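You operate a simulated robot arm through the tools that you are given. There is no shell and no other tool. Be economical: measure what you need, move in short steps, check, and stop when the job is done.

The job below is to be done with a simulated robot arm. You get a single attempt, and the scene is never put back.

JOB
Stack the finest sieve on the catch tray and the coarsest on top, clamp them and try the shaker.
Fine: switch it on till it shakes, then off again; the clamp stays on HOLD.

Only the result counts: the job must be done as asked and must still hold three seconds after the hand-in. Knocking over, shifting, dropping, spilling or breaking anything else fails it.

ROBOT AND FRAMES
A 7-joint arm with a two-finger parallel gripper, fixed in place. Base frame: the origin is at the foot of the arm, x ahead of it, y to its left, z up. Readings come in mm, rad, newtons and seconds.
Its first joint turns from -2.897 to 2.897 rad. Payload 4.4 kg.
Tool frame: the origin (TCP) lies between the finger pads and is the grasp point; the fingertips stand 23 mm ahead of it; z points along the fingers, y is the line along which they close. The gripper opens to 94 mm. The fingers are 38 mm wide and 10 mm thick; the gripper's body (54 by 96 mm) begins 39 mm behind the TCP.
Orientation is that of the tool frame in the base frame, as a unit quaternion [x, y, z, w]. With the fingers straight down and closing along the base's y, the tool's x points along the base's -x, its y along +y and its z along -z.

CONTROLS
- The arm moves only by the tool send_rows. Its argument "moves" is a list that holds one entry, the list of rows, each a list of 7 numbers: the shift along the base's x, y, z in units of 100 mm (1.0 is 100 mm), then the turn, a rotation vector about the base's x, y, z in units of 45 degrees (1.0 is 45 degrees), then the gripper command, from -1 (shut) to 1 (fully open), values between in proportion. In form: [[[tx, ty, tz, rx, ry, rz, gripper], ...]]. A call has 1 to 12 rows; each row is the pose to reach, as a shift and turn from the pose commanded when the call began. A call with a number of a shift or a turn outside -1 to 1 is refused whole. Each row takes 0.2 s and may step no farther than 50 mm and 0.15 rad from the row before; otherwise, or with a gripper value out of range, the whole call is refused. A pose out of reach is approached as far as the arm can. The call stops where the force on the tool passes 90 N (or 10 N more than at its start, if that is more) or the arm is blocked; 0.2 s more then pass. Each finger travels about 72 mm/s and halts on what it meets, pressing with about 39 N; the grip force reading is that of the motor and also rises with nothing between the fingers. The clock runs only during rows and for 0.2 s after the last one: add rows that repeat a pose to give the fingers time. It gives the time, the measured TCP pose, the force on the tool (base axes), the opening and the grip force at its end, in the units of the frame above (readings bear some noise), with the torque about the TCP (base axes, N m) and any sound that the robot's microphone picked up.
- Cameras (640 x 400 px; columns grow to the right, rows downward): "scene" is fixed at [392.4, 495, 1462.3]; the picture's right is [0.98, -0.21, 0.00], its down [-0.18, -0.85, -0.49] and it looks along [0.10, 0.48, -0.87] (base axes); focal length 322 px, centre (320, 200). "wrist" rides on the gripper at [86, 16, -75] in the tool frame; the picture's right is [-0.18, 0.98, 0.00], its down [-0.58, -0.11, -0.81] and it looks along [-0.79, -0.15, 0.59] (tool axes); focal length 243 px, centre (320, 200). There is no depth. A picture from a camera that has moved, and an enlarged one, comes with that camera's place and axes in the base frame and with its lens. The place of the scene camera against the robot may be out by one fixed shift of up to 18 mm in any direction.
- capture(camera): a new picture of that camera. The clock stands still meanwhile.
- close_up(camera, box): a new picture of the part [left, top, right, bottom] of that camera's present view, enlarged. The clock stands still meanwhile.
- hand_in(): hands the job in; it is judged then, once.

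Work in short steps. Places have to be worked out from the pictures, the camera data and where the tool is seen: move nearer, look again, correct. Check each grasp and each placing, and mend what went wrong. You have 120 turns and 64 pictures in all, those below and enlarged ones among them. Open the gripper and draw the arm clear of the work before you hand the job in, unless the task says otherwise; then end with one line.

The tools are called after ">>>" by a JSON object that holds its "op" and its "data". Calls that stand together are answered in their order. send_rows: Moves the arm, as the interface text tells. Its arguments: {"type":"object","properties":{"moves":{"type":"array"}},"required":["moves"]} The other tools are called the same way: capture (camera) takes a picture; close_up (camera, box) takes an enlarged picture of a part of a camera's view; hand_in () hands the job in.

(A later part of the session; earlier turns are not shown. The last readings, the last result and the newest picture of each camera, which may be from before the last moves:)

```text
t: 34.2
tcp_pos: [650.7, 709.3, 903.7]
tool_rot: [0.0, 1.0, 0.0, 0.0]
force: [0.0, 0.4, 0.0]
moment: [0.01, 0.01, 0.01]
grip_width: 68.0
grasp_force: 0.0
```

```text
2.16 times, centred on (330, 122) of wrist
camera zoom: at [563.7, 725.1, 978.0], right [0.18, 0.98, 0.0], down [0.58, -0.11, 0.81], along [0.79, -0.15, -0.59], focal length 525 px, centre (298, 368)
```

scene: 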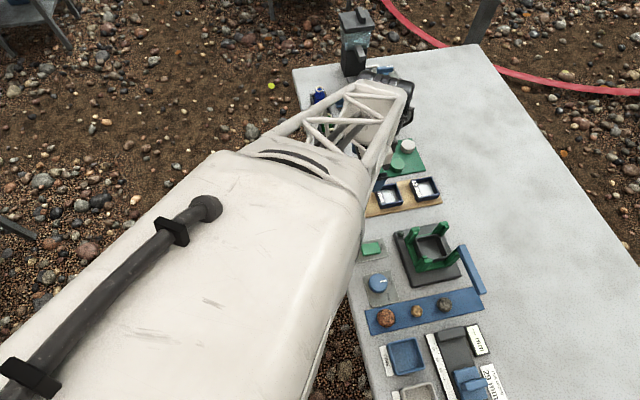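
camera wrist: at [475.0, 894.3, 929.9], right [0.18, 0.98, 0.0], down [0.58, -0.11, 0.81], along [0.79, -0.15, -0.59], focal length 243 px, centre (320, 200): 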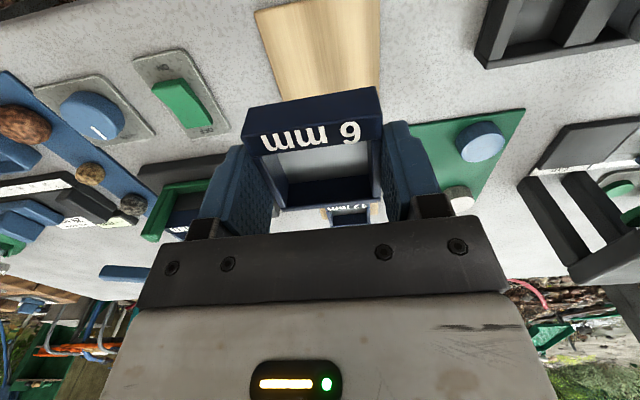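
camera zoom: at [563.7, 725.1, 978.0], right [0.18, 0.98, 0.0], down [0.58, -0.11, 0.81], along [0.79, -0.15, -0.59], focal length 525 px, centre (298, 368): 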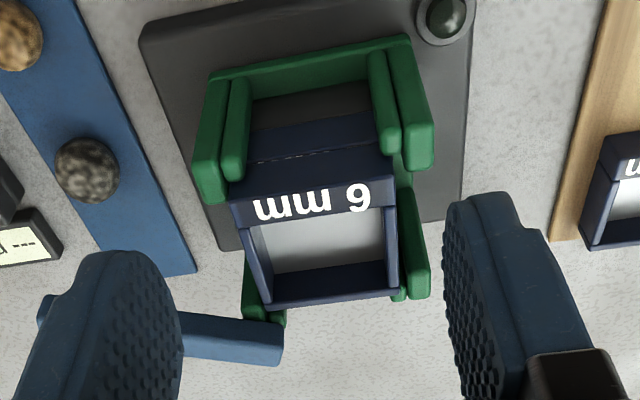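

The 6 mm sieve is stacked. Now the 12 mm sieve, estimated near (764, 880); I go there watching the reach.

>>> {"op": "send_rows", "data": {"moves": [[[0.2, 0.4, 0, 0, 0, 0, 0.6], [0.4, 0.8, 0, 0, 0, 0, 0.6], [0.6, 1, 0, 0, 0, 0, 0.6]]]}}

>>> {"op": "send_rows", "data": {"moves": [[[0.2, 0.35, -0.2, 0, 0, 0, 0.6], [0.4, 0.7, -0.4, 0, 0, 0, 0.6], [0.5, 0.7, -0.6, 0, 0, 0, 0.6], [0.5, 0.7, -0.6, 0, 0, 0, 0.6]]]}}

>>> {"op": "close_up", "data": {"camera": "wrist", "box": [200, 0, 440, 150]}}

```text
t: 35.0
tcp_pos: [712.0, 809.1, 905.2]
tool_rot: [0.0, 1.0, 0.0, 0.001]
force: [1.0, 0.5, 0.3]
moment: [-0.01, 0.0, 0.0]
grip_width: 75.4
grasp_force: 0.1
```

```text
t: 36.0
tcp_pos: [763.5, 877.2, 847.4]
tool_rot: [0.0, 1.0, 0.0, 0.001]
force: [0.9, 0.5, -0.3]
moment: [-0.02, 0.02, 0.01]
grip_width: 75.1
grasp_force: 0.0
```

```text
2.67 times, centred on (320, 75) of wrist
camera zoom: at [675.2, 892.9, 921.5], right [0.18, 0.98, 0.0], down [0.58, -0.11, 0.81], along [0.79, -0.15, -0.59], focal length 647 px, centre (320, 533)
```

zoom: 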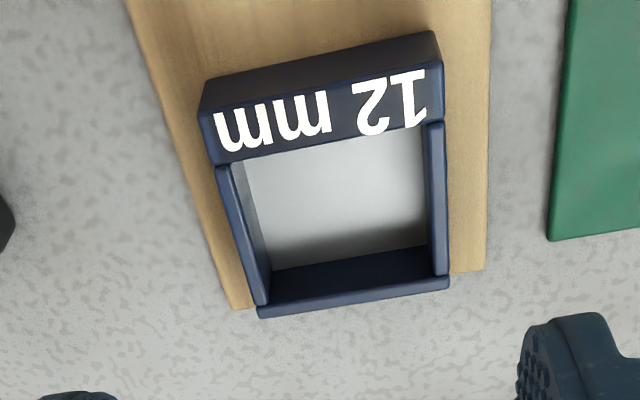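

12 mm sieve: centre (764, 880.3), top 744. I correct y +3 mm, descend and grip.

>>> {"op": "send_rows", "data": {"moves": [[[0.005, 0.03, -0.35, 0, 0, 0, 0.6], [0.005, 0.03, -0.7, 0, 0, 0, 0.6], [0.005, 0.03, -0.92, 0, 0, 0, 0.6], [0.005, 0.03, -0.92, 0, 0, 0, 0.6], [0.005, 0.03, -0.92, 0, 0, 0, 0.0], [0.005, 0.03, -0.92, 0, 0, 0, -0.3], [0.005, 0.03, -0.92, 0, 0, 0, -0.3]]]}}

>>> {"op": "send_rows", "data": {"moves": [[[0, 0, 0.3, 0, 0, 0, -0.3], [0, 0, 0.65, 0, 0, 0, -0.3], [0, 0, 1, 0, 0, 0, -0.3], [0, 0, 1, 0, 0, 0, -0.3]]]}}

```text
t: 37.6
tcp_pos: [762.9, 879.3, 754.0]
tool_rot: [0.0, 1.0, 0.0, -0.001]
force: [0.4, -0.7, -0.3]
moment: [0.02, -0.01, 0.03]
grip_width: 59.8
grasp_force: 39.1
```

```text
t: 38.6
tcp_pos: [760.6, 878.8, 849.9]
tool_rot: [-0.001, 1.0, 0.0, 0.0]
force: [0.4, 0.0, -0.5]
moment: [-0.03, 0.0, 0.02]
grip_width: 59.3
grasp_force: 38.8
```

Held at 59.3 mm. I raise and carry it over the stack.

>>> {"op": "send_rows", "data": {"moves": [[[0, -0.1, 0.4, 0, 0, 0, -0.3], [-0.15, -0.5, 0.4, 0, 0, 0, -0.3], [-0.3, -0.9, 0.4, 0, 0, 0, -0.3]]]}}

>>> {"op": "send_rows", "data": {"moves": [[[-0.15, -0.4, 0, 0, 0, 0, -0.3], [-0.29, -0.8, 0, 0, 0, 0, -0.3], [-0.29, -0.8, 0, 0, 0, 0, -0.3], [-0.29, -0.8, -0.1, 0, 0, 0, -0.3], [-0.29, -0.8, -0.1, 0, 0, 0, -0.3]]]}}

>>> {"op": "capture", "data": {"camera": "wrist"}}

>>> {"op": "close_up", "data": {"camera": "wrist", "box": [200, 20, 440, 170]}}

```text
t: 39.4
tcp_pos: [732.2, 789.8, 890.4]
tool_rot: [0.0, 1.0, 0.0, 0.0]
force: [-0.2, -0.3, -0.2]
moment: [0.01, -0.02, -0.04]
grip_width: 59.2
grasp_force: 38.5
```

```text
t: 40.6
tcp_pos: [703.2, 711.9, 883.3]
tool_rot: [0.0, 1.0, 0.001, 0.0]
force: [0.0, -0.2, -0.2]
moment: [-0.03, 0.01, 0.0]
grip_width: 59.3
grasp_force: 39.1
```

```text
23 pictures are left
camera wrist: at [616.3, 727.7, 956.7], right [0.18, 0.98, 0.0], down [0.58, -0.11, 0.81], along [0.79, -0.15, -0.59], focal length 243 px, centre (320, 200)
```

wrist: 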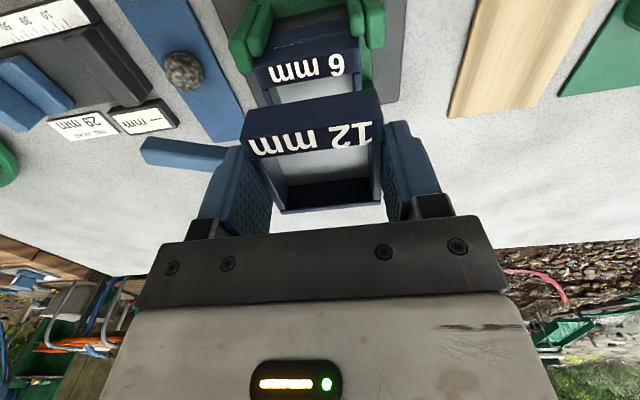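

```text
2.67 times, centred on (320, 95) of wrist
camera zoom: at [616.3, 727.7, 956.7], right [0.18, 0.98, 0.0], down [0.58, -0.11, 0.81], along [0.79, -0.15, -0.59], focal length 647 px, centre (320, 480)
```

zoom: 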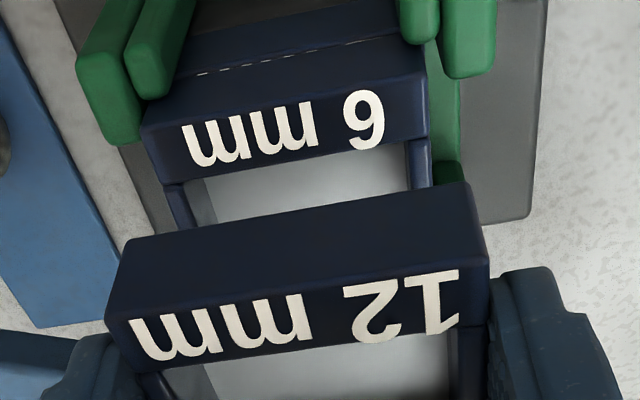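

The 6 mm sieve sits at centre ≈(702, 708.8), top 817. The held 12 mm one needs x −1.4, y −2.9, then about 40 mm down.

>>> {"op": "send_rows", "data": {"moves": [[[-0.014, -0.029, 0, 0, 0, 0, -0.3], [-0.014, -0.029, -0.15, 0, 0, 0, -0.3], [-0.014, -0.029, -0.28, 0, 0, 0, -0.3], [-0.014, -0.029, -0.36, 0, 0, 0, -0.3], [-0.014, -0.029, -0.36, 0, 0, 0, -0.3]]]}}

>>> {"op": "close_up", "data": {"camera": "wrist", "box": [200, 20, 440, 170]}}

```text
t: 41.8
tcp_pos: [701.3, 708.0, 847.6]
tool_rot: [0.0, 1.0, 0.0, 0.001]
force: [-0.3, 0.0, 5.3]
moment: [-0.05, 0.06, 0.02]
grip_width: 59.4
grasp_force: 38.9
```

```text
2.67 times, centred on (320, 95) of wrist
camera zoom: at [613.9, 724.2, 920.9], right [0.18, 0.98, 0.0], down [0.58, -0.11, 0.81], along [0.79, -0.15, -0.59], focal length 647 px, centre (320, 480)
```

zoom: 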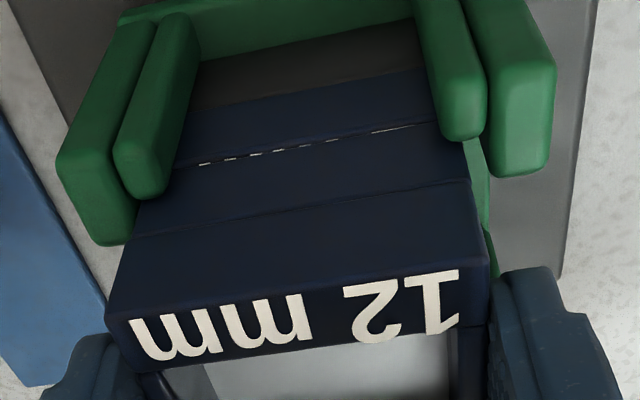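

Light contact (5 N) and well aligned. I release and rise.

>>> {"op": "send_rows", "data": {"moves": [[[0, 0, -0.005, 0, 0, 0, -0.3], [0, 0, -0.005, 0, 0, 0, 0.4], [0, 0, -0.005, 0, 0, 0, 0.45], [0, 0, -0.005, 0, 0, 0, 0.45]]]}}

>>> {"op": "send_rows", "data": {"moves": [[[0, 0, 0.1, 0, 0, 0, 0.45], [0, 0, 0.35, 0, 0, 0, 0.45], [-0.2, 0, 0.6, 0, 0, 0, 0.45], [-0.5, 0, 0.8, 0, 0, 0, 0.45], [-0.7, 0, 0.9, 0, 0, 0, 0.45], [-0.7, 0, 0.9, 0, 0, 0, 0.45]]]}}

>>> {"op": "capture", "data": {"camera": "wrist"}}

>>> {"op": "close_up", "data": {"camera": "wrist", "box": [230, 30, 430, 215]}}

```text
t: 42.8
tcp_pos: [700.5, 706.8, 846.0]
tool_rot: [0.0, 1.0, -0.001, 0.0]
force: [0.7, 0.2, -0.4]
moment: [0.04, -0.01, 0.0]
grip_width: 68.5
grasp_force: 0.0
```

```text
t: 44.2
tcp_pos: [633.5, 711.3, 935.7]
tool_rot: [0.0, 1.0, 0.001, 0.0]
force: [-0.6, -0.1, -0.1]
moment: [-0.01, 0.01, 0.01]
grip_width: 68.4
grasp_force: 0.1
```

```text
20 pictures are left
camera wrist: at [545.9, 727.1, 1009.4], right [0.18, 0.98, 0.0], down [0.58, -0.11, 0.81], along [0.79, -0.15, -0.59], focal length 243 px, centre (320, 200)
```

wrist: 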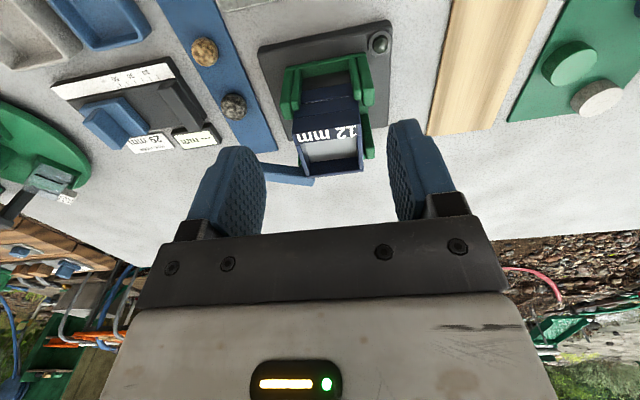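

```text
2.16 times, centred on (330, 122) of wrist
camera zoom: at [545.9, 727.1, 1009.4], right [0.18, 0.98, 0.0], down [0.58, -0.11, 0.81], along [0.79, -0.15, -0.59], focal length 525 px, centre (298, 368)
```

zoom: 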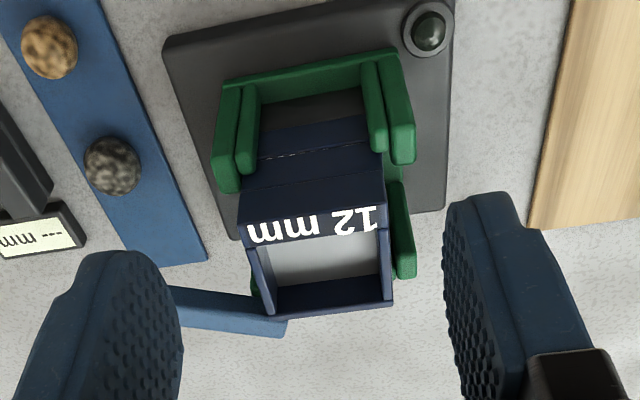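

All three are stacked. Now the clamp bar: I move to −y to see it and any HOLD mark.

>>> {"op": "send_rows", "data": {"moves": [[[-0.1, -0.3, 0.1, 0, 0, 0, 0.45], [-0.1, -0.6, 0.1, 0, 0, 0, 0.45], [-0.1, -0.9, 0.1, 0, 0, 0, 0.45], [-0.1, -0.9, 0.1, 0, 0, 0, 0.45]]]}}

>>> {"op": "close_up", "data": {"camera": "wrist", "box": [220, 20, 460, 170]}}

>>> {"op": "close_up", "data": {"camera": "scene", "box": [390, 200, 502, 300]}}

```text
t: 45.2
tcp_pos: [622.9, 618.8, 946.0]
tool_rot: [-0.001, 1.0, -0.001, 0.001]
force: [1.0, 0.0, 0.6]
moment: [-0.04, 0.01, 0.0]
grip_width: 68.3
grasp_force: 0.2
```

```text
2.67 times, centred on (340, 95) of wrist
camera zoom: at [535.8, 634.9, 1019.3], right [0.18, 0.98, 0.0], down [0.58, -0.11, 0.81], along [0.79, -0.15, -0.59], focal length 647 px, centre (267, 480)
```

zoom: 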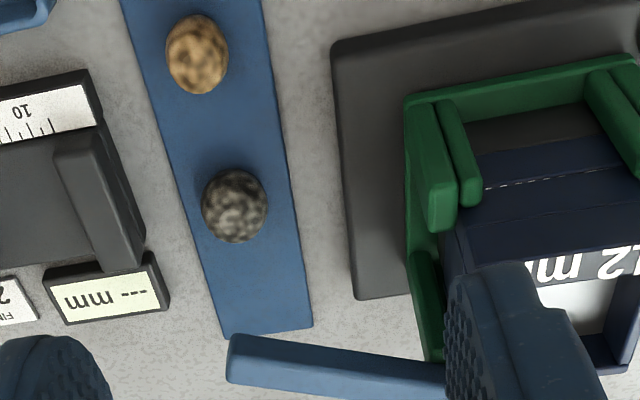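

```text
4.00 times, centred on (446, 250) of scene
camera zoom: at [392.4, 495.0, 1462.3], right [0.98, -0.21, 0.0], down [-0.18, -0.85, -0.49], along [0.1, 0.48, -0.87], focal length 1287 px, centre (-184, 0)
```

zoom: 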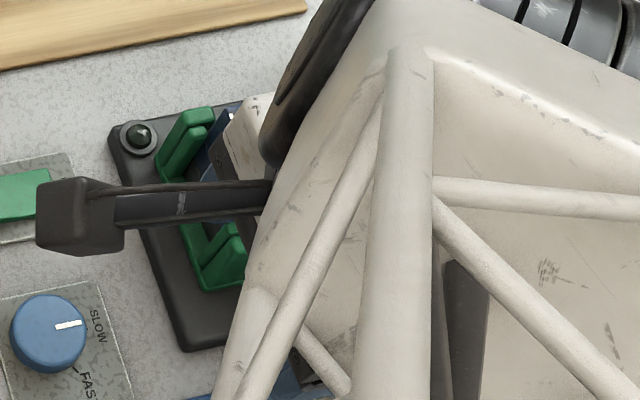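

The bar lies along −y from the +x/−y post, free end around (726, 588), z≈835. I lower a bit on the near side to view its height and width.

>>> {"op": "send_rows", "data": {"moves": [[[0.1, -0.2, -0.3, 0, 0, 0, 0.2], [0.1, -0.25, -0.6, 0, 0, 0, -0.3], [0.1, -0.25, -0.6, 0, 0, 0, -1], [0.1, -0.25, -0.6, 0, 0, 0, -1], [0.1, -0.25, -0.6, 0, 0, 0, -1]]]}}

>>> {"op": "capture", "data": {"camera": "wrist"}}

```text
t: 46.4
tcp_pos: [631.6, 591.7, 882.8]
tool_rot: [0.0, 1.0, 0.0, 0.001]
force: [0.4, 0.8, -0.4]
moment: [0.01, 0.0, -0.01]
grip_width: 0.2
grasp_force: 38.8
```

```text
16 pictures are left
camera wrist: at [543.8, 608.8, 957.1], right [0.18, 0.98, 0.0], down [0.58, -0.11, 0.81], along [0.79, -0.15, -0.59], focal length 243 px, centre (320, 200)
```

wrist: 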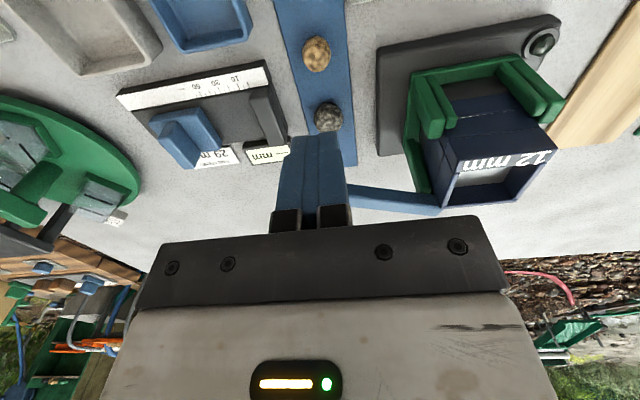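

The bar seems rotated about 19° already (brushed by a finger). I need its true height relative to the stack, so I zoom in on it.

>>> {"op": "close_up", "data": {"camera": "wrist", "box": [340, 90, 580, 240]}}

```text
2.67 times, centred on (460, 165) of wrist
camera zoom: at [543.8, 608.8, 957.1], right [0.18, 0.98, 0.0], down [0.58, -0.11, 0.81], along [0.79, -0.15, -0.59], focal length 647 px, centre (-53, 293)
```

zoom: 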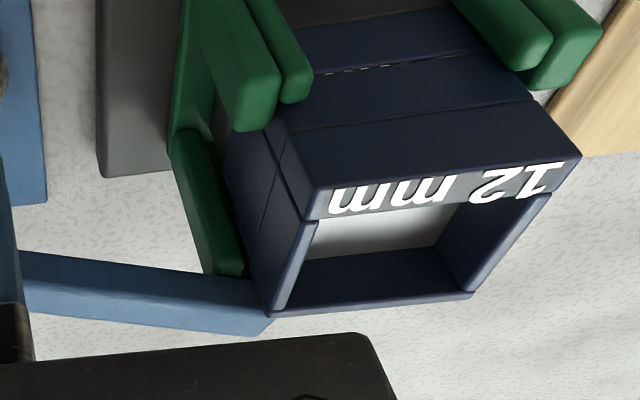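

The bar rests right on the post tops (z≈812), about 20 mm below the top of three sieves, but level with a stack of two. So the shaker takes two: finest on the tray, coarsest on top, and 6 mm stays out. I'll take the 12 mm off, return the 6 mm to its slot, then put the 12 mm on the 2 mm. First back over the stack.

>>> {"op": "send_rows", "data": {"moves": [[[0.2, 0.1, 0.2, 0, 0, 0, 0.3], [0.4, 0.5, 0.3, 0, 0, 0, 0.45], [0.6, 0.9, 0.3, 0, 0, 0, 0.45], [0.7, 1, 0.3, 0, 0, 0, 0.45], [0.7, 1, 0.3, 0, 0, 0, 0.45]]]}}

>>> {"op": "send_rows", "data": {"moves": [[[0, 0.15, -0.1, 0, 0, 0, 0.45], [0, 0.15, -0.4, 0, 0, 0, 0.45], [0, 0.15, -0.6, 0, 0, 0, 0.45], [0, 0.155, -0.7, 0, 0, 0, 0.45], [0, 0.155, -0.7, 0, 0, 0, 0.45], [0, 0.155, -0.7, 0, 0, 0, 0.0], [0, 0.155, -0.7, 0, 0, 0, -0.3], [0, 0.155, -0.7, 0, 0, 0, -0.3], [0, 0.155, -0.6, 0, 0, 0, -0.3], [0, 0.155, -0.3, 0, 0, 0, -0.3], [0, 0.155, -0.2, 0, 0, 0, -0.3]]]}}

>>> {"op": "capture", "data": {"camera": "wrist"}}

```text
t: 47.6
tcp_pos: [701.0, 692.4, 916.1]
tool_rot: [0.0, 1.0, 0.0, 0.001]
force: [-0.5, -0.4, -0.3]
moment: [0.0, -0.02, 0.01]
grip_width: 68.1
grasp_force: 0.0
```

```text
t: 50.0
tcp_pos: [699.7, 708.2, 896.6]
tool_rot: [-0.001, 1.0, 0.0, 0.0]
force: [-0.4, -0.6, 0.5]
moment: [-0.01, 0.0, 0.01]
grip_width: 59.5
grasp_force: 38.7
```

```text
14 pictures are left
camera wrist: at [613.4, 724.1, 971.1], right [0.18, 0.98, 0.0], down [0.58, -0.11, 0.81], along [0.79, -0.15, -0.59], focal length 243 px, centre (320, 200)
```

wrist: 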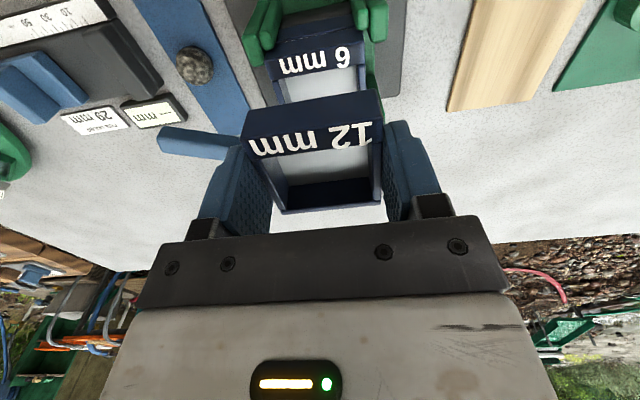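

12 mm sieve is held again. I'll park it in the board's empty middle slot.

>>> {"op": "send_rows", "data": {"moves": [[[-0.1, 0.35, 0, 0, 0, 0, -0.3], [-0.25, 0.7, 0, 0, 0, 0, -0.3], [-0.35, 0.95, 0, 0, 0, 0, -0.3]]]}}

>>> {"op": "send_rows", "data": {"moves": [[[0, 0.4, 0, 0, 0, 0, -0.3], [0, 0.77, -0.1, 0, 0, 0, -0.3], [0, 0.77, -0.5, 0, 0, 0, -0.3], [0, 0.77, -0.9, 0, 0, 0, -0.3], [0, 0.77, -1, 0, 0, 0, -0.3], [0, 0.77, -1, 0, 0, 0, -0.3]]]}}

>>> {"op": "send_rows", "data": {"moves": [[[0, 0, -0.2, 0, 0, 0, -0.3], [0, 0, -0.35, 0, 0, 0, -0.3], [0, 0, -0.4, 0, 0, 0, -0.3], [0, 0, -0.42, 0, 0, 0, -0.3], [0, 0, -0.42, 0, 0, 0, -0.3]]]}}

```text
t: 50.8
tcp_pos: [666.5, 803.2, 896.0]
tool_rot: [0.001, 1.0, 0.0, 0.001]
force: [-1.0, -0.1, -1.1]
moment: [0.0, 0.02, 0.01]
grip_width: 59.7
grasp_force: 38.9
```

```text
t: 52.2
tcp_pos: [664.5, 881.2, 798.2]
tool_rot: [0.0, 1.0, 0.0, 0.0]
force: [0.5, -0.1, -0.2]
moment: [-0.01, -0.03, 0.05]
grip_width: 59.3
grasp_force: 38.8
```

```text
t: 53.4
tcp_pos: [665.7, 880.7, 755.9]
tool_rot: [0.0, 1.0, 0.0, 0.0]
force: [0.3, -1.1, -0.2]
moment: [0.02, 0.01, 0.01]
grip_width: 59.3
grasp_force: 39.5
```

No contact yet; I go down 2 mm more and check.

>>> {"op": "send_rows", "data": {"moves": [[[0, 0, -0.01, 0, 0, 0, -0.3], [0, 0, -0.02, 0, 0, 0, -0.3], [0, 0, -0.025, 0, 0, 0, -0.3]]]}}

```text
t: 54.2
tcp_pos: [666.0, 881.2, 754.8]
tool_rot: [0.0, 1.0, 0.0, 0.0]
force: [0.8, 0.2, 3.5]
moment: [-0.13, 0.07, 0.04]
grip_width: 59.3
grasp_force: 39.1
```

Touching (3.5 N): I release and rise, then head back over the stack for the 6 mm.

>>> {"op": "send_rows", "data": {"moves": [[[0, 0, 0, 0, 0, 0, 0.45], [0, 0, 0, 0, 0, 0, 0.45], [0, 0, 0.2, 0, 0, 0, 0.45], [0, 0, 0.6, 0, 0, 0, 0.45], [0, 0, 1, 0, 0, 0, 0.45], [0, 0, 1, 0, 0, 0, 0.45]]]}}

>>> {"op": "send_rows", "data": {"moves": [[[0, -0.2, 0.35, 0, 0, 0, 0.45], [0.15, -0.6, 0.42, 0, 0, 0, 0.45], [0.35, -1, 0.42, 0, 0, 0, 0.45]]]}}

>>> {"op": "send_rows", "data": {"moves": [[[0, -0.4, 0, 0, 0, 0, 0.45], [0, -0.72, 0, 0, 0, 0, 0.45], [0, -0.72, -0.3, 0, 0, 0, 0.45], [0, -0.72, -0.3, 0, 0, 0, 0.45]]]}}

>>> {"op": "capture", "data": {"camera": "wrist"}}

```text
t: 55.6
tcp_pos: [667.3, 886.3, 852.5]
tool_rot: [0.0, 1.0, 0.0, 0.0]
force: [-0.3, -0.8, 0.8]
moment: [-0.04, -0.03, -0.04]
grip_width: 68.2
grasp_force: 0.1
```

```text
t: 56.4
tcp_pos: [699.8, 782.6, 892.8]
tool_rot: [0.0, 1.0, 0.001, -0.001]
force: [0.2, 0.1, -0.3]
moment: [0.01, 0.01, 0.01]
grip_width: 68.0
grasp_force: 0.0
```

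```text
t: 57.4
tcp_pos: [699.1, 710.9, 862.4]
tool_rot: [0.0, 1.0, 0.0, 0.0]
force: [-0.9, 1.2, 0.4]
moment: [0.03, -0.01, -0.02]
grip_width: 67.9
grasp_force: 0.0
```

```text
13 pictures are left
camera wrist: at [612.5, 726.4, 935.8], right [0.18, 0.98, 0.0], down [0.58, -0.11, 0.81], along [0.79, -0.15, -0.59], focal length 243 px, centre (320, 200)
```

wrist: 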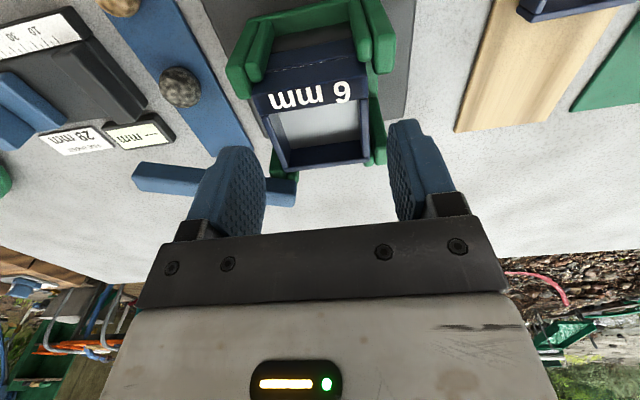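

The 6 mm sieve is as placed. I shift −2 mm in y, lower to z≈826, grip and lift.

>>> {"op": "send_rows", "data": {"moves": [[[0.005, -0.02, -0.15, 0, 0, 0, 0.45], [0.01, -0.02, -0.3, 0, 0, 0, 0.45], [0.01, -0.02, -0.365, 0, 0, 0, 0.45], [0.01, -0.02, -0.365, 0, 0, 0, 0.45], [0.01, -0.02, -0.365, 0, 0, 0, 0.0], [0.01, -0.02, -0.365, 0, 0, 0, -0.3], [0.01, -0.02, -0.365, 0, 0, 0, -0.3], [0.01, -0.02, -0.25, 0, 0, 0, -0.3], [0.01, -0.02, 0.1, 0, 0, 0, -0.3], [0.01, -0.02, 0.35, 0, 0, 0, -0.3], [0.01, -0.02, 0.35, 0, 0, 0, -0.3]]]}}

>>> {"op": "capture", "data": {"camera": "wrist"}}

```text
t: 59.8
tcp_pos: [701.3, 704.9, 897.5]
tool_rot: [0.0, 1.0, 0.001, -0.001]
force: [0.2, -0.2, -0.9]
moment: [-0.01, -0.02, -0.01]
grip_width: 58.9
grasp_force: 38.9
```

```text
12 pictures are left
camera wrist: at [614.1, 721.7, 972.0], right [0.18, 0.98, 0.0], down [0.58, -0.11, 0.81], along [0.79, -0.15, -0.59], focal length 243 px, centre (320, 200)
```

wrist: 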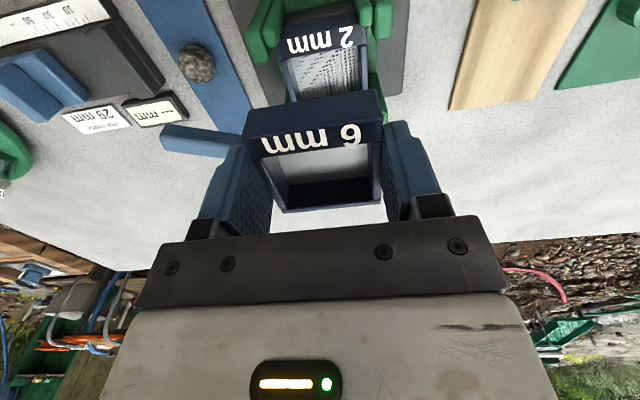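

6 mm held, 2 mm remains seated. I carry the 6 mm back to its original slot at (563.8, 881).

>>> {"op": "send_rows", "data": {"moves": [[[-0.2, 0.3, 0, 0, 0, 0, -0.3], [-0.45, 0.6, 0, 0, 0, 0, -0.3], [-0.7, 0.87, 0, 0, 0, 0, -0.3]]]}}

>>> {"op": "send_rows", "data": {"moves": [[[-0.25, 0.3, 0, 0, 0, 0, -0.3], [-0.5, 0.6, 0, 0, 0, 0, -0.3], [-0.68, 0.87, -0.1, 0, 0, 0, -0.3], [-0.68, 0.87, -0.5, 0, 0, 0, -0.3], [-0.68, 0.87, -0.9, 0, 0, 0, -0.3], [-0.68, 0.87, -1, 0, 0, 0, -0.3], [-0.68, 0.87, -1, 0, 0, 0, -0.3]]]}}

>>> {"op": "send_rows", "data": {"moves": [[[0, 0, -0.2, 0, 0, 0, -0.3], [0, 0, -0.2, 0, 0, 0, -0.3], [0, 0, -0.2, 0, 0, 0, -0.3]]]}}

>>> {"op": "capture", "data": {"camera": "wrist"}}

```text
t: 60.6
tcp_pos: [632.1, 795.7, 901.8]
tool_rot: [0.001, 1.0, -0.001, 0.0]
force: [-0.4, -0.2, -0.4]
moment: [-0.02, 0.0, 0.01]
grip_width: 58.8
grasp_force: 38.7
```

```text
t: 62.2
tcp_pos: [560.7, 882.1, 798.4]
tool_rot: [0.0, 1.0, 0.0, 0.0]
force: [0.4, 0.0, 0.4]
moment: [0.03, -0.01, 0.01]
grip_width: 59.0
grasp_force: 39.3
```

```text
t: 63.0
tcp_pos: [561.8, 882.0, 779.1]
tool_rot: [0.0, 1.0, -0.001, 0.001]
force: [0.5, 0.1, -0.7]
moment: [-0.02, -0.02, 0.01]
grip_width: 59.2
grasp_force: 38.9
```

```text
11 pictures are left
camera wrist: at [475.4, 898.2, 852.8], right [0.18, 0.98, 0.0], down [0.58, -0.11, 0.81], along [0.79, -0.15, -0.59], focal length 243 px, centre (320, 200)
```

wrist: 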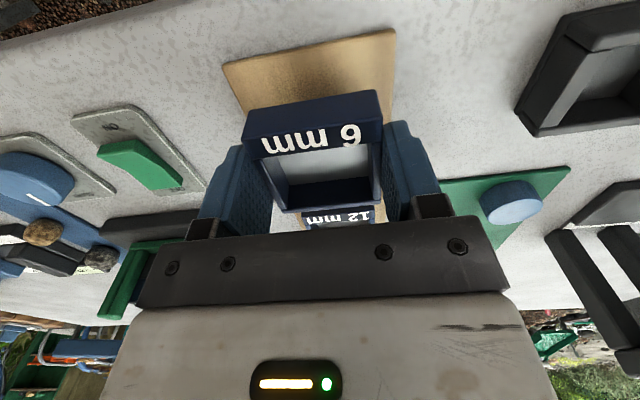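

I correct +1 mm x, −1.5 mm y and set it down.

>>> {"op": "send_rows", "data": {"moves": [[[0.01, -0.015, -0.15, 0, 0, 0, -0.3], [0.01, -0.015, -0.23, 0, 0, 0, -0.3], [0.01, -0.015, -0.245, 0, 0, 0, -0.3], [0.01, -0.015, -0.245, 0, 0, 0, -0.3]]]}}

```text
t: 64.0
tcp_pos: [562.8, 880.7, 755.2]
tool_rot: [0.0, 1.0, 0.0, -0.001]
force: [0.0, 0.9, -0.2]
moment: [-0.02, 0.02, 0.03]
grip_width: 59.3
grasp_force: 38.9
```

>>> {"op": "send_rows", "data": {"moves": [[[0, -0.003, -0.015, 0, 0, 0, -0.3], [0, -0.003, -0.015, 0, 0, 0, -0.3]]]}}

```text
t: 64.6
tcp_pos: [564.1, 879.8, 754.9]
tool_rot: [0.001, 1.0, 0.001, -0.001]
force: [-4.1, -0.5, 12.9]
moment: [-0.34, 0.16, -0.09]
grip_width: 59.3
grasp_force: 39.0
```

The 6 mm sieve is on the board (12.9 N contact). I release, rise, and move to the parked 12 mm at (667, 881).

>>> {"op": "send_rows", "data": {"moves": [[[0, 0, 0, 0, 0, 0, 0.45], [0, 0, 0, 0, 0, 0, 0.45], [0, 0, 0.2, 0, 0, 0, 0.45], [0, 0, 0.5, 0, 0, 0, 0.5], [0.3, 0, 0.75, 0, 0, 0, 0.6], [0.65, 0, 0.75, 0, 0, 0, 0.6], [1, 0, 0.75, 0, 0, 0, 0.6], [1, 0, 0.75, 0, 0, 0, 0.6]]]}}

>>> {"op": "capture", "data": {"camera": "wrist"}}

```text
t: 66.4
tcp_pos: [663.9, 878.6, 826.9]
tool_rot: [0.0, 1.0, -0.001, 0.001]
force: [-0.4, 0.4, -0.6]
moment: [0.0, 0.03, 0.0]
grip_width: 75.1
grasp_force: 0.1
```

```text
10 pictures are left
camera wrist: at [577.8, 895.2, 901.6], right [0.18, 0.98, 0.0], down [0.58, -0.11, 0.81], along [0.79, -0.15, -0.59], focal length 243 px, centre (320, 200)
```

wrist: 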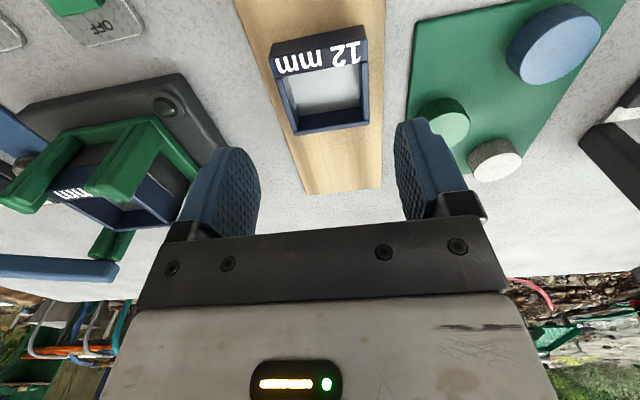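

12 mm sieve centre ≈(666.6, 882). I align, grip and lift.

>>> {"op": "send_rows", "data": {"moves": [[[0.02, 0.025, -0.35, 0, 0, 0, 0.6], [0.02, 0.025, -0.65, 0, 0, 0, 0.6], [0.02, 0.025, -0.72, 0, 0, 0, 0.6], [0.02, 0.025, -0.72, 0, 0, 0, 0.6], [0.02, 0.025, -0.72, 0, 0, 0, 0.0], [0.02, 0.025, -0.72, 0, 0, 0, -0.3], [0.02, 0.025, -0.72, 0, 0, 0, -0.3], [0.02, 0.025, -0.5, 0, 0, 0, -0.3], [0.02, 0.025, 0, 0, 0, 0, -0.3], [0.02, 0.025, 0.4, 0, 0, 0, -0.3], [0.02, 0.025, 0.55, 0, 0, 0, -0.3]]]}}

>>> {"op": "send_rows", "data": {"moves": [[[0.1, -0.35, 0, 0, 0, 0, -0.3], [0.2, -0.7, 0, 0, 0, 0, -0.3], [0.35, -1, 0, 0, 0, 0, -0.3]]]}}

>>> {"op": "send_rows", "data": {"moves": [[[0, -0.4, 0, 0, 0, 0, -0.3], [0, -0.71, 0, 0, 0, 0, -0.3], [0, -0.71, -0.2, 0, 0, 0, -0.3], [0, -0.71, -0.2, 0, 0, 0, -0.3]]]}}

>>> {"op": "close_up", "data": {"camera": "wrist", "box": [200, 20, 440, 170]}}

```text
t: 68.8
tcp_pos: [665.0, 881.0, 882.2]
tool_rot: [0.0, 1.0, -0.001, 0.001]
force: [-0.5, -0.3, -1.6]
moment: [0.0, 0.02, 0.02]
grip_width: 59.2
grasp_force: 39.2
```

```text
t: 69.6
tcp_pos: [697.1, 784.6, 881.9]
tool_rot: [0.0, 1.0, -0.001, 0.0]
force: [-0.3, -0.4, -0.8]
moment: [0.01, 0.01, -0.04]
grip_width: 59.3
grasp_force: 38.8
```

```text
t: 70.6
tcp_pos: [698.9, 712.4, 860.3]
tool_rot: [-0.001, 1.0, -0.001, 0.0]
force: [-0.4, -0.5, -0.7]
moment: [0.02, 0.01, 0.01]
grip_width: 59.0
grasp_force: 39.4
```

```text
2.67 times, centred on (320, 95) of wrist
camera zoom: at [612.2, 727.4, 935.0], right [0.18, 0.98, 0.0], down [0.58, -0.11, 0.81], along [0.79, -0.15, -0.59], focal length 647 px, centre (320, 480)
```

zoom: 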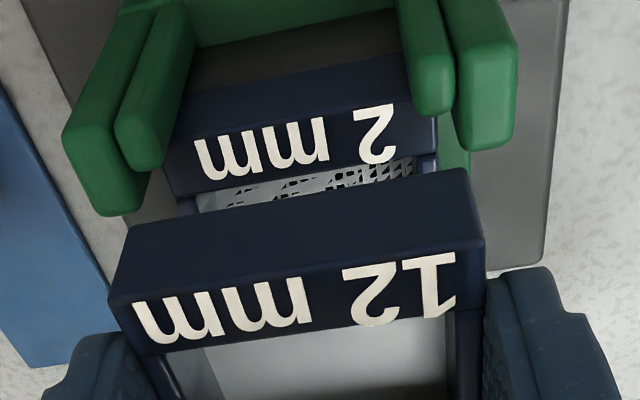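

Held 12 mm: −x edge 671.2 (needs ≈673.5), y centre 711.3 (needs ≈709.5). I correct and lower into the guides.

>>> {"op": "send_rows", "data": {"moves": [[[0.022, -0.018, 0, 0, 0, 0, -0.3], [0.022, -0.018, -0.1, 0, 0, 0, -0.3], [0.022, -0.018, -0.18, 0, 0, 0, -0.3], [0.022, -0.018, -0.25, 0, 0, 0, -0.3], [0.022, -0.018, -0.3, 0, 0, 0, -0.3], [0.022, -0.018, -0.325, 0, 0, 0, -0.3], [0.022, -0.018, -0.325, 0, 0, 0, -0.3]]]}}

```text
t: 72.2
tcp_pos: [703.9, 708.5, 828.5]
tool_rot: [0.0, 1.0, 0.0, 0.0]
force: [-0.2, 1.1, 0.3]
moment: [-0.03, -0.03, 0.01]
grip_width: 59.2
grasp_force: 39.3
```

>>> {"op": "send_rows", "data": {"moves": [[[-0.01, 0, -0.01, 0, 0, 0, -0.3], [-0.012, 0, -0.02, 0, 0, 0, -0.3], [-0.012, 0, -0.025, 0, 0, 0, -0.3]]]}}

>>> {"op": "close_up", "data": {"camera": "wrist", "box": [200, 20, 440, 170]}}

```text
t: 73.0
tcp_pos: [702.4, 709.0, 828.4]
tool_rot: [0.0, 1.0, 0.0, 0.0]
force: [-1.1, 0.3, 6.1]
moment: [-0.01, 0.19, -0.01]
grip_width: 59.1
grasp_force: 39.2
```

```text
2.67 times, centred on (320, 95) of wrist
camera zoom: at [615.6, 724.7, 902.6], right [0.18, 0.98, 0.0], down [0.58, -0.11, 0.81], along [0.79, -0.15, -0.59], focal length 647 px, centre (320, 480)
```

zoom: 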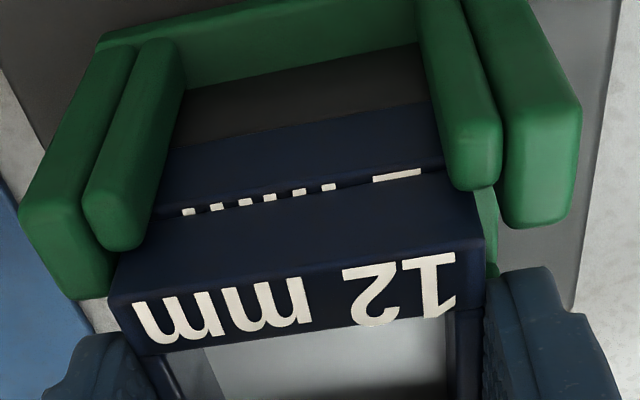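

Resting lightly. I nudge −1.5 mm in x, release, and rise straight.

>>> {"op": "send_rows", "data": {"moves": [[[-0.015, 0, 0.005, 0, 0, 0, -0.3], [-0.017, 0, -0.003, 0, 0, 0, -0.3], [-0.017, 0, -0.003, 0, 0, 0, 0.4], [-0.017, 0, -0.003, 0, 0, 0, 0.4], [-0.017, 0, 0.05, 0, 0, 0, 0.4], [-0.017, 0, 0.2, 0, 0, 0, 0.4], [-0.017, 0, 0.5, 0, 0, 0, 0.4], [-0.2, 0, 0.8, 0, 0, 0, 0.4], [-0.4, 0, 0.8, 0, 0, 0, 0.4], [-0.6, 0, 0.8, 0, 0, 0, 0.4]]]}}

>>> {"op": "capture", "data": {"camera": "wrist"}}

```text
t: 75.2
tcp_pos: [641.9, 709.2, 909.0]
tool_rot: [0.001, 1.0, 0.0, 0.0]
force: [-0.1, -0.6, 0.5]
moment: [0.01, -0.01, 0.0]
grip_width: 65.9
grasp_force: 0.1
```

```text
7 pictures are left
camera wrist: at [554.9, 725.2, 982.0], right [0.18, 0.98, 0.0], down [0.58, -0.11, 0.81], along [0.79, -0.15, -0.59], focal length 243 px, centre (320, 200)
```

wrist: 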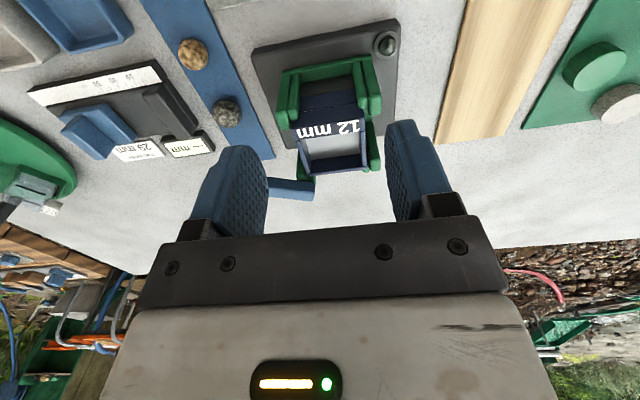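

Stack is now 2 mm below, 12 mm on top. Now the clamp: I close the fingers and go to the +x side of the bar's free end to sweep it clockwise over the stack.

>>> {"op": "send_rows", "data": {"moves": [[[0.25, -0.3, 0, 0, 0, 0, 0], [0.5, -0.6, 0, 0, 0, 0, -0.5], [0.75, -0.8, 0, 0, 0, 0, -1], [0.85, -0.95, 0, 0, 0, 0, -1], [0.85, -0.95, 0, 0, 0, 0, -1]]]}}

>>> {"op": "send_rows", "data": {"moves": [[[0.25, -0.15, 0, 0, 0, 0, -1], [0.47, -0.29, -0.1, 0, 0, 0, -1], [0.47, -0.29, -0.45, 0, 0, 0, -1], [0.47, -0.29, -0.64, 0, 0, 0, -1], [0.47, -0.29, -0.64, 0, 0, 0, -1]]]}}

>>> {"op": "close_up", "data": {"camera": "scene", "box": [390, 200, 518, 280]}}

```text
t: 76.4
tcp_pos: [728.4, 614.8, 907.2]
tool_rot: [-0.001, 1.0, 0.001, 0.0]
force: [0.4, -0.7, -0.5]
moment: [0.0, 0.02, 0.0]
grip_width: 0.1
grasp_force: 38.7
```

```text
t: 77.6
tcp_pos: [774.9, 583.9, 843.6]
tool_rot: [0.0, 1.0, -0.001, 0.0]
force: [0.5, 0.0, -0.8]
moment: [0.0, 0.01, 0.0]
grip_width: 0.1
grasp_force: 39.0
```

```text
5.00 times, centred on (454, 240) of scene
camera zoom: at [392.4, 495.0, 1462.3], right [0.98, -0.21, 0.0], down [-0.18, -0.85, -0.49], along [0.1, 0.48, -0.87], focal length 1609 px, centre (-350, 0)
```

zoom: 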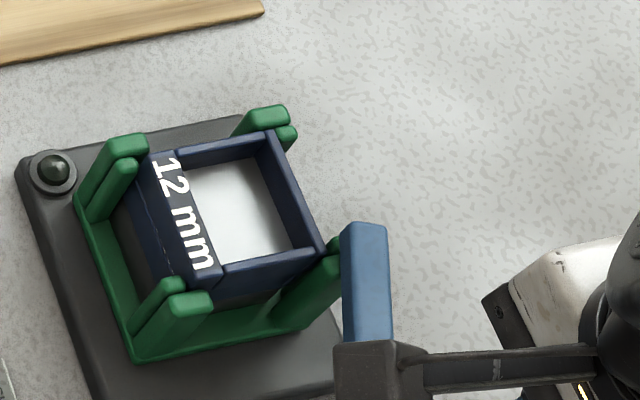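

Clear view: the bar's pivot is at the +x side of the rear post, about (748, 680). I begin the sweep at the bar's far part, pushing −x then curving to +y.

>>> {"op": "send_rows", "data": {"moves": [[[-0.12, 0.07, 0.01, 0, 0, 0, -1], [-0.24, 0.13, 0.01, 0, 0, 0, -1], [-0.42, 0.19, 0.01, 0, 0, 0, -1], [-0.6, 0.24, 0.01, 0, 0, 0, -1], [-0.6, 0.24, 0.01, 0, 0, 0, -1]]]}}

```text
t: 78.8
tcp_pos: [714.5, 608.4, 845.4]
tool_rot: [-0.001, 1.0, -0.001, 0.0]
force: [0.1, -0.1, 0.4]
moment: [0.02, 0.02, 0.01]
grip_width: 0.0
grasp_force: 38.7
```

>>> {"op": "close_up", "data": {"camera": "scene", "box": [390, 200, 518, 280]}}

```text
5.00 times, centred on (454, 240) of scene
camera zoom: at [392.4, 495.0, 1462.3], right [0.98, -0.21, 0.0], down [-0.18, -0.85, -0.49], along [0.1, 0.48, -0.87], focal length 1609 px, centre (-350, 0)
```

zoom: 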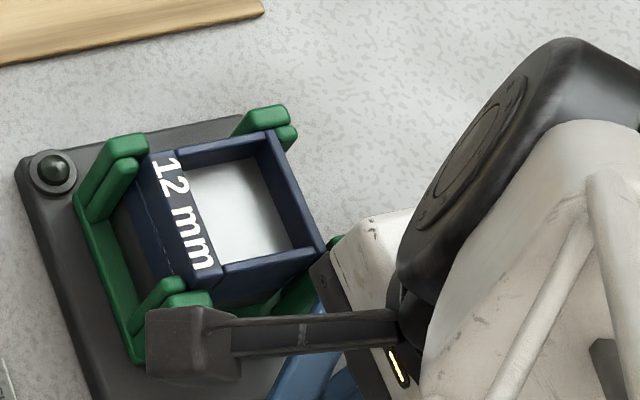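

The bar is turning with little resistance. I continue the arc slowly to where it points along −x.

>>> {"op": "send_rows", "data": {"moves": [[[-0.145, 0.115, 0, 0, 0, 0, -1], [-0.285, 0.245, 0, 0, 0, 0, -1], [-0.365, 0.395, 0, 0, 0, 0, -1], [-0.4, 0.47, 0, 0, 0, 0, -1], [-0.415, 0.54, 0, 0, 0, 0, -1]]]}}

```text
t: 80.0
tcp_pos: [671.0, 663.0, 844.5]
tool_rot: [0.0, 1.0, 0.0, 0.001]
force: [0.1, -0.4, -0.2]
moment: [-0.02, -0.02, -0.01]
grip_width: 0.0
grasp_force: 39.1
```

>>> {"op": "send_rows", "data": {"moves": [[[-0.01, 0.08, 0, 0, 0, 0, -1], [-0.015, 0.15, 0, 0, 0, 0, -1], [-0.015, 0.21, 0, 0, 0, 0, -1]]]}}

>>> {"op": "capture", "data": {"camera": "wrist"}}

```text
t: 80.8
tcp_pos: [671.7, 685.4, 845.2]
tool_rot: [0.0, 1.0, 0.0, 0.0]
force: [0.2, -0.6, -0.2]
moment: [0.03, 0.0, -0.04]
grip_width: 0.0
grasp_force: 38.8
```

```text
4 pictures are left
camera wrist: at [583.6, 700.9, 918.8], right [0.18, 0.98, 0.0], down [0.58, -0.11, 0.81], along [0.79, -0.15, -0.59], focal length 243 px, centre (320, 200)
```

wrist: 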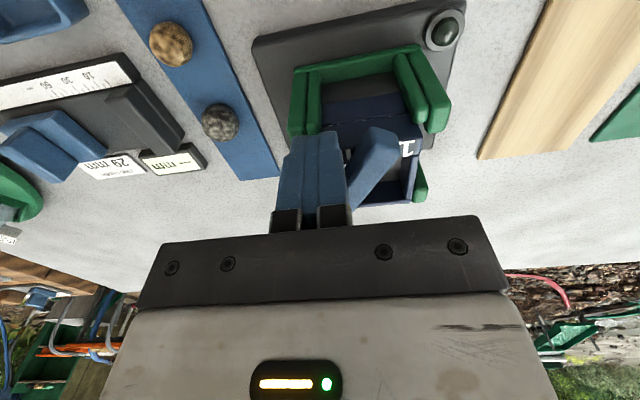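

The bar is now over the stack and the sieves are undisturbed. I push on gently, looking for the HOLD stop.

>>> {"op": "send_rows", "data": {"moves": [[[-0.01, 0.05, 0, 0, 0, 0, -1], [-0.01, 0.1, 0, 0, 0, 0, -1], [-0.01, 0.14, 0, 0, 0, 0, -1]]]}}

>>> {"op": "send_rows", "data": {"moves": [[[0.01, 0.04, 0, 0, 0, 0, -1], [0.03, 0.08, 0, 0, 0, 0, -1], [0.04, 0.12, 0, 0, 0, 0, -1]]]}}

```text
t: 81.6
tcp_pos: [671.5, 699.1, 846.2]
tool_rot: [0.0, 1.0, 0.001, 0.001]
force: [-0.5, 0.5, -0.1]
moment: [-0.01, -0.02, -0.01]
grip_width: 0.1
grasp_force: 38.3
```

```text
t: 82.4
tcp_pos: [674.0, 707.7, 846.3]
tool_rot: [0.0, 1.0, -0.001, -0.001]
force: [-18.3, -19.4, 7.4]
moment: [-0.25, 0.19, -0.17]
grip_width: 0.0
grasp_force: 39.3
```

Stop reached: 27 N perpendicular to the bar, which lies diagonally across the stack, so that is HOLD. I back off, rise, and go towards the switch.

>>> {"op": "send_rows", "data": {"moves": [[[-0.04, -0.05, 0, 0, 0, 0, -1], [-0.06, -0.06, 0.2, 0, 0, 0, -1], [-0.3, -0.06, 0.4, 0, 0, 0, -1], [-0.65, 0.1, 0.4, 0, 0, 0, -1], [-1, 0.3, 0.4, 0, 0, 0, -1]]]}}

>>> {"op": "send_rows", "data": {"moves": [[[-0.3, 0.08, -0.1, 0, 0, 0, -1], [-0.6, 0.16, -0.2, 0, 0, 0, -1], [-0.6, 0.16, -0.2, 0, 0, 0, -1]]]}}

>>> {"op": "capture", "data": {"camera": "wrist"}}

```text
t: 83.6
tcp_pos: [579.1, 741.2, 885.2]
tool_rot: [0.0, 1.0, 0.0, 0.0]
force: [-1.2, -0.3, 0.3]
moment: [0.0, -0.05, 0.01]
grip_width: 0.3
grasp_force: 38.6
```

```text
t: 84.4
tcp_pos: [514.9, 757.5, 865.3]
tool_rot: [0.001, 1.0, 0.0, 0.0]
force: [0.7, -0.1, 0.5]
moment: [0.0, -0.02, -0.01]
grip_width: 0.3
grasp_force: 39.1
```

```text
3 pictures are left
camera wrist: at [428.3, 773.0, 940.1], right [0.18, 0.98, 0.0], down [0.58, -0.11, 0.81], along [0.79, -0.15, -0.59], focal length 243 px, centre (320, 200)
```

wrist: 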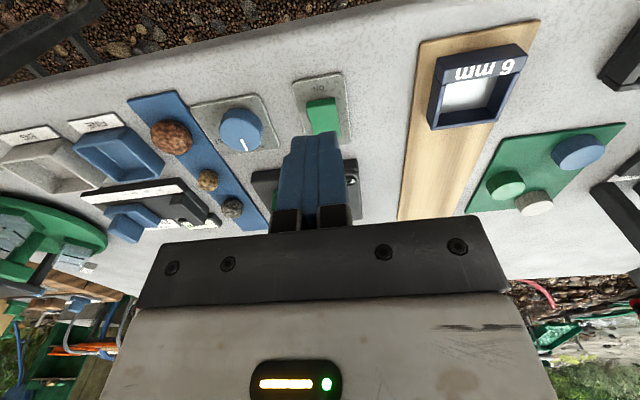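

Rocker spans x≈552–589 at y≈751, ON at the −x end. I position the closed fingertips over the ON half and come down.

>>> {"op": "send_rows", "data": {"moves": [[[0.33, -0.06, 0, 0, 0, 0, -1], [0.33, -0.06, -0.4, 0, 0, 0, -1], [0.33, -0.06, -0.8, 0, 0, 0, -1], [0.33, -0.06, -0.9, 0, 0, 0, -1], [0.33, -0.06, -0.9, 0, 0, 0, -1]]]}}

>>> {"op": "send_rows", "data": {"moves": [[[0, 0, -0.03, 0, 0, 0, -1], [0, 0, -0.06, 0, 0, 0, -1], [0, 0, -0.09, 0, 0, 0, -1], [0, 0, -0.12, 0, 0, 0, -1]]]}}

```text
t: 85.6
tcp_pos: [546.9, 750.7, 775.8]
tool_rot: [0.0, 1.0, -0.001, 0.0]
force: [-0.2, 0.5, 0.1]
moment: [0.01, -0.03, -0.02]
grip_width: 0.1
grasp_force: 39.0
```

```text
t: 86.6
tcp_pos: [547.4, 750.4, 762.7]
tool_rot: [0.0, 1.0, 0.0, 0.0]
force: [0.5, 1.7, -0.4]
moment: [0.0, -0.03, 0.0]
grip_width: 0.0
grasp_force: 39.0
```

No contact yet; I continue down in small steps.

>>> {"op": "send_rows", "data": {"moves": [[[0, 0, -0.03, 0, 0, 0, -1], [0, 0, -0.06, 0, 0, 0, -1], [0, 0, -0.09, 0, 0, 0, -1]]]}}

```text
t: 87.4
tcp_pos: [548.7, 751.2, 758.6]
tool_rot: [0.0, 1.0, 0.0, 0.0]
force: [-14.3, -18.9, 40.2]
moment: [-0.43, -0.45, -0.4]
grip_width: 0.2
grasp_force: 38.8
```

Contact at the inner edge of the finger, close to the rocker's middle. I raise a little, shift −9 mm so that I press nearer the ON end, and press again.

>>> {"op": "send_rows", "data": {"moves": [[[0, 0, 0.1, 0, 0, 0, -1], [-0.09, 0, 0.1, 0, 0, 0, -1], [-0.09, 0, 0.04, 0, 0, 0, -1], [-0.09, 0, 0.0, 0, 0, 0, -1], [-0.09, 0, -0.03, 0, 0, 0, -1]]]}}

```text
t: 88.6
tcp_pos: [538.7, 751.0, 755.5]
tool_rot: [0.0, 1.0, 0.001, 0.001]
force: [-30.3, -28.0, 68.4]
moment: [-0.65, -0.63, -0.57]
grip_width: 0.0
grasp_force: 39.3
```

The surface at x=558 is 3 mm lower than at 567: the rocker appears tilted to ON. I raise and look at the lamp and rocker.

>>> {"op": "send_rows", "data": {"moves": [[[0, 0, 0.15, 0, 0, 0, -1], [-0.2, 0, 0.5, 0, 0, 0, -1], [-0.3, 0, 0.9, 0, 0, 0, -1], [-0.3, 0, 0.9, 0, 0, 0, -1]]]}}

>>> {"op": "close_up", "data": {"camera": "wrist", "box": [230, 50, 470, 200]}}

```text
t: 89.6
tcp_pos: [510.0, 750.2, 844.5]
tool_rot: [0.0, 1.0, -0.001, 0.0]
force: [-0.4, -0.8, 0.5]
moment: [-0.01, -0.01, 0.01]
grip_width: 0.0
grasp_force: 39.1
```

```text
2.67 times, centred on (350, 125) of wrist
camera zoom: at [422.7, 766.3, 918.1], right [0.18, 0.98, 0.0], down [0.58, -0.11, 0.81], along [0.79, -0.15, -0.59], focal length 647 px, centre (240, 400)
```

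zoom: 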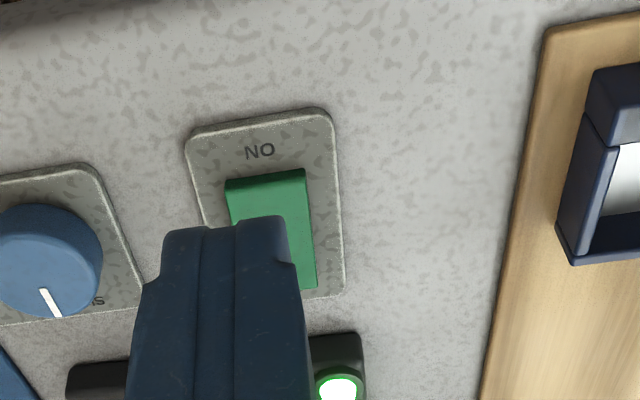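

The lamp is lit green: the shaker is running. Now I go over the OFF end (x≈590) and press it.

>>> {"op": "send_rows", "data": {"moves": [[[0.3, 0.01, 0.1, 0, 0, 0, -1], [0.65, 0.01, 0.1, 0, 0, 0, -1], [0.92, 0.01, 0, 0, 0, 0, -1], [0.92, 0.01, -0.4, 0, 0, 0, -1], [0.92, 0.01, -0.75, 0, 0, 0, -1], [0.92, 0.01, -0.75, 0, 0, 0, -1]]]}}

>>> {"op": "send_rows", "data": {"moves": [[[0, 0, -0.04, 0, 0, 0, -1], [0, 0, -0.08, 0, 0, 0, -1], [0, 0, -0.11, 0, 0, 0, -1], [0, 0, -0.14, 0, 0, 0, -1]]]}}

```text
t: 91.0
tcp_pos: [601.6, 750.7, 764.9]
tool_rot: [0.0, 1.0, -0.001, 0.0]
force: [-0.5, 1.0, -0.9]
moment: [-0.04, 0.01, 0.0]
grip_width: 0.0
grasp_force: 39.0
```

```text
t: 92.0
tcp_pos: [601.7, 752.9, 758.8]
tool_rot: [0.001, 1.0, 0.003, 0.002]
force: [-11.7, -25.3, 79.6]
moment: [-0.63, 1.79, 0.36]
grip_width: 0.0
grasp_force: 38.7
```

Pressed with 80 N, but the rocker might not be fully over. I press again 7 mm further out, then raise.

>>> {"op": "send_rows", "data": {"moves": [[[0, -0.01, 0.05, 0, 0, 0, -1], [0.07, -0.01, 0.05, 0, 0, 0, -1], [0.07, -0.01, -0.04, 0, 0, 0, -1], [0.07, -0.01, -0.1, 0, 0, 0, -1], [0.07, -0.01, -0.14, 0, 0, 0, -1], [0.07, -0.01, -0.16, 0, 0, 0, -1]]]}}

```text
t: 92.7
tcp_pos: [608.2, 751.7, 757.8]
tool_rot: [0.0, 1.0, 0.0, 0.001]
force: [0.1, -0.7, 5.1]
moment: [-0.02, 0.09, 0.1]
grip_width: 0.2
grasp_force: 39.1
stopped in row 3: the force on the tool passed its limit at 135 N (the readings are from after the stop); the commanded pose is now the measured one
```

It stopped on a brief force peak and now rests lightly on the rocker end. I press slowly to feel it.

>>> {"op": "send_rows", "data": {"moves": [[[0, 0, -0.01, 0, 0, 0, -1], [0, 0, -0.02, 0, 0, 0, -1], [0, 0, -0.03, 0, 0, 0, -1]]]}}

>>> {"op": "send_rows", "data": {"moves": [[[0, 0, 0.2, 0, 0, 0, -1], [-0.3, 0, 0.5, 0, 0, 0, -1], [-0.65, 0, 0.85, 0, 0, 0, -1], [-1, 0, 0.9, 0, 0, 0, -1], [-1, 0, 0.9, 0, 0, 0, -1]]]}}

>>> {"op": "close_up", "data": {"camera": "wrist", "box": [230, 50, 470, 200]}}

```text
t: 93.5
tcp_pos: [608.5, 750.7, 757.9]
tool_rot: [0.0, 1.0, 0.003, 0.001]
force: [-5.1, -19.6, 48.1]
moment: [-0.47, 1.02, 0.3]
grip_width: 0.1
grasp_force: 39.2
```

```text
t: 94.7
tcp_pos: [505.9, 752.6, 843.7]
tool_rot: [-0.001, 1.0, 0.001, 0.001]
force: [-0.8, 0.5, -0.3]
moment: [-0.02, 0.01, -0.01]
grip_width: 0.0
grasp_force: 38.6
```

```text
2.67 times, centred on (350, 125) of wrist
camera zoom: at [419.1, 768.1, 916.7], right [0.18, 0.98, 0.0], down [0.58, -0.11, 0.81], along [0.79, -0.15, -0.59], focal length 647 px, centre (240, 400)
```

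zoom: 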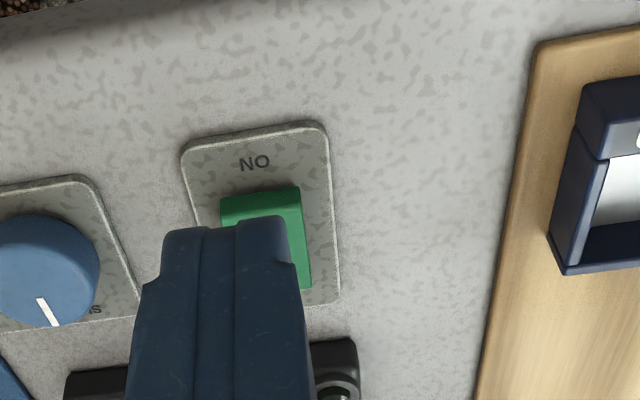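

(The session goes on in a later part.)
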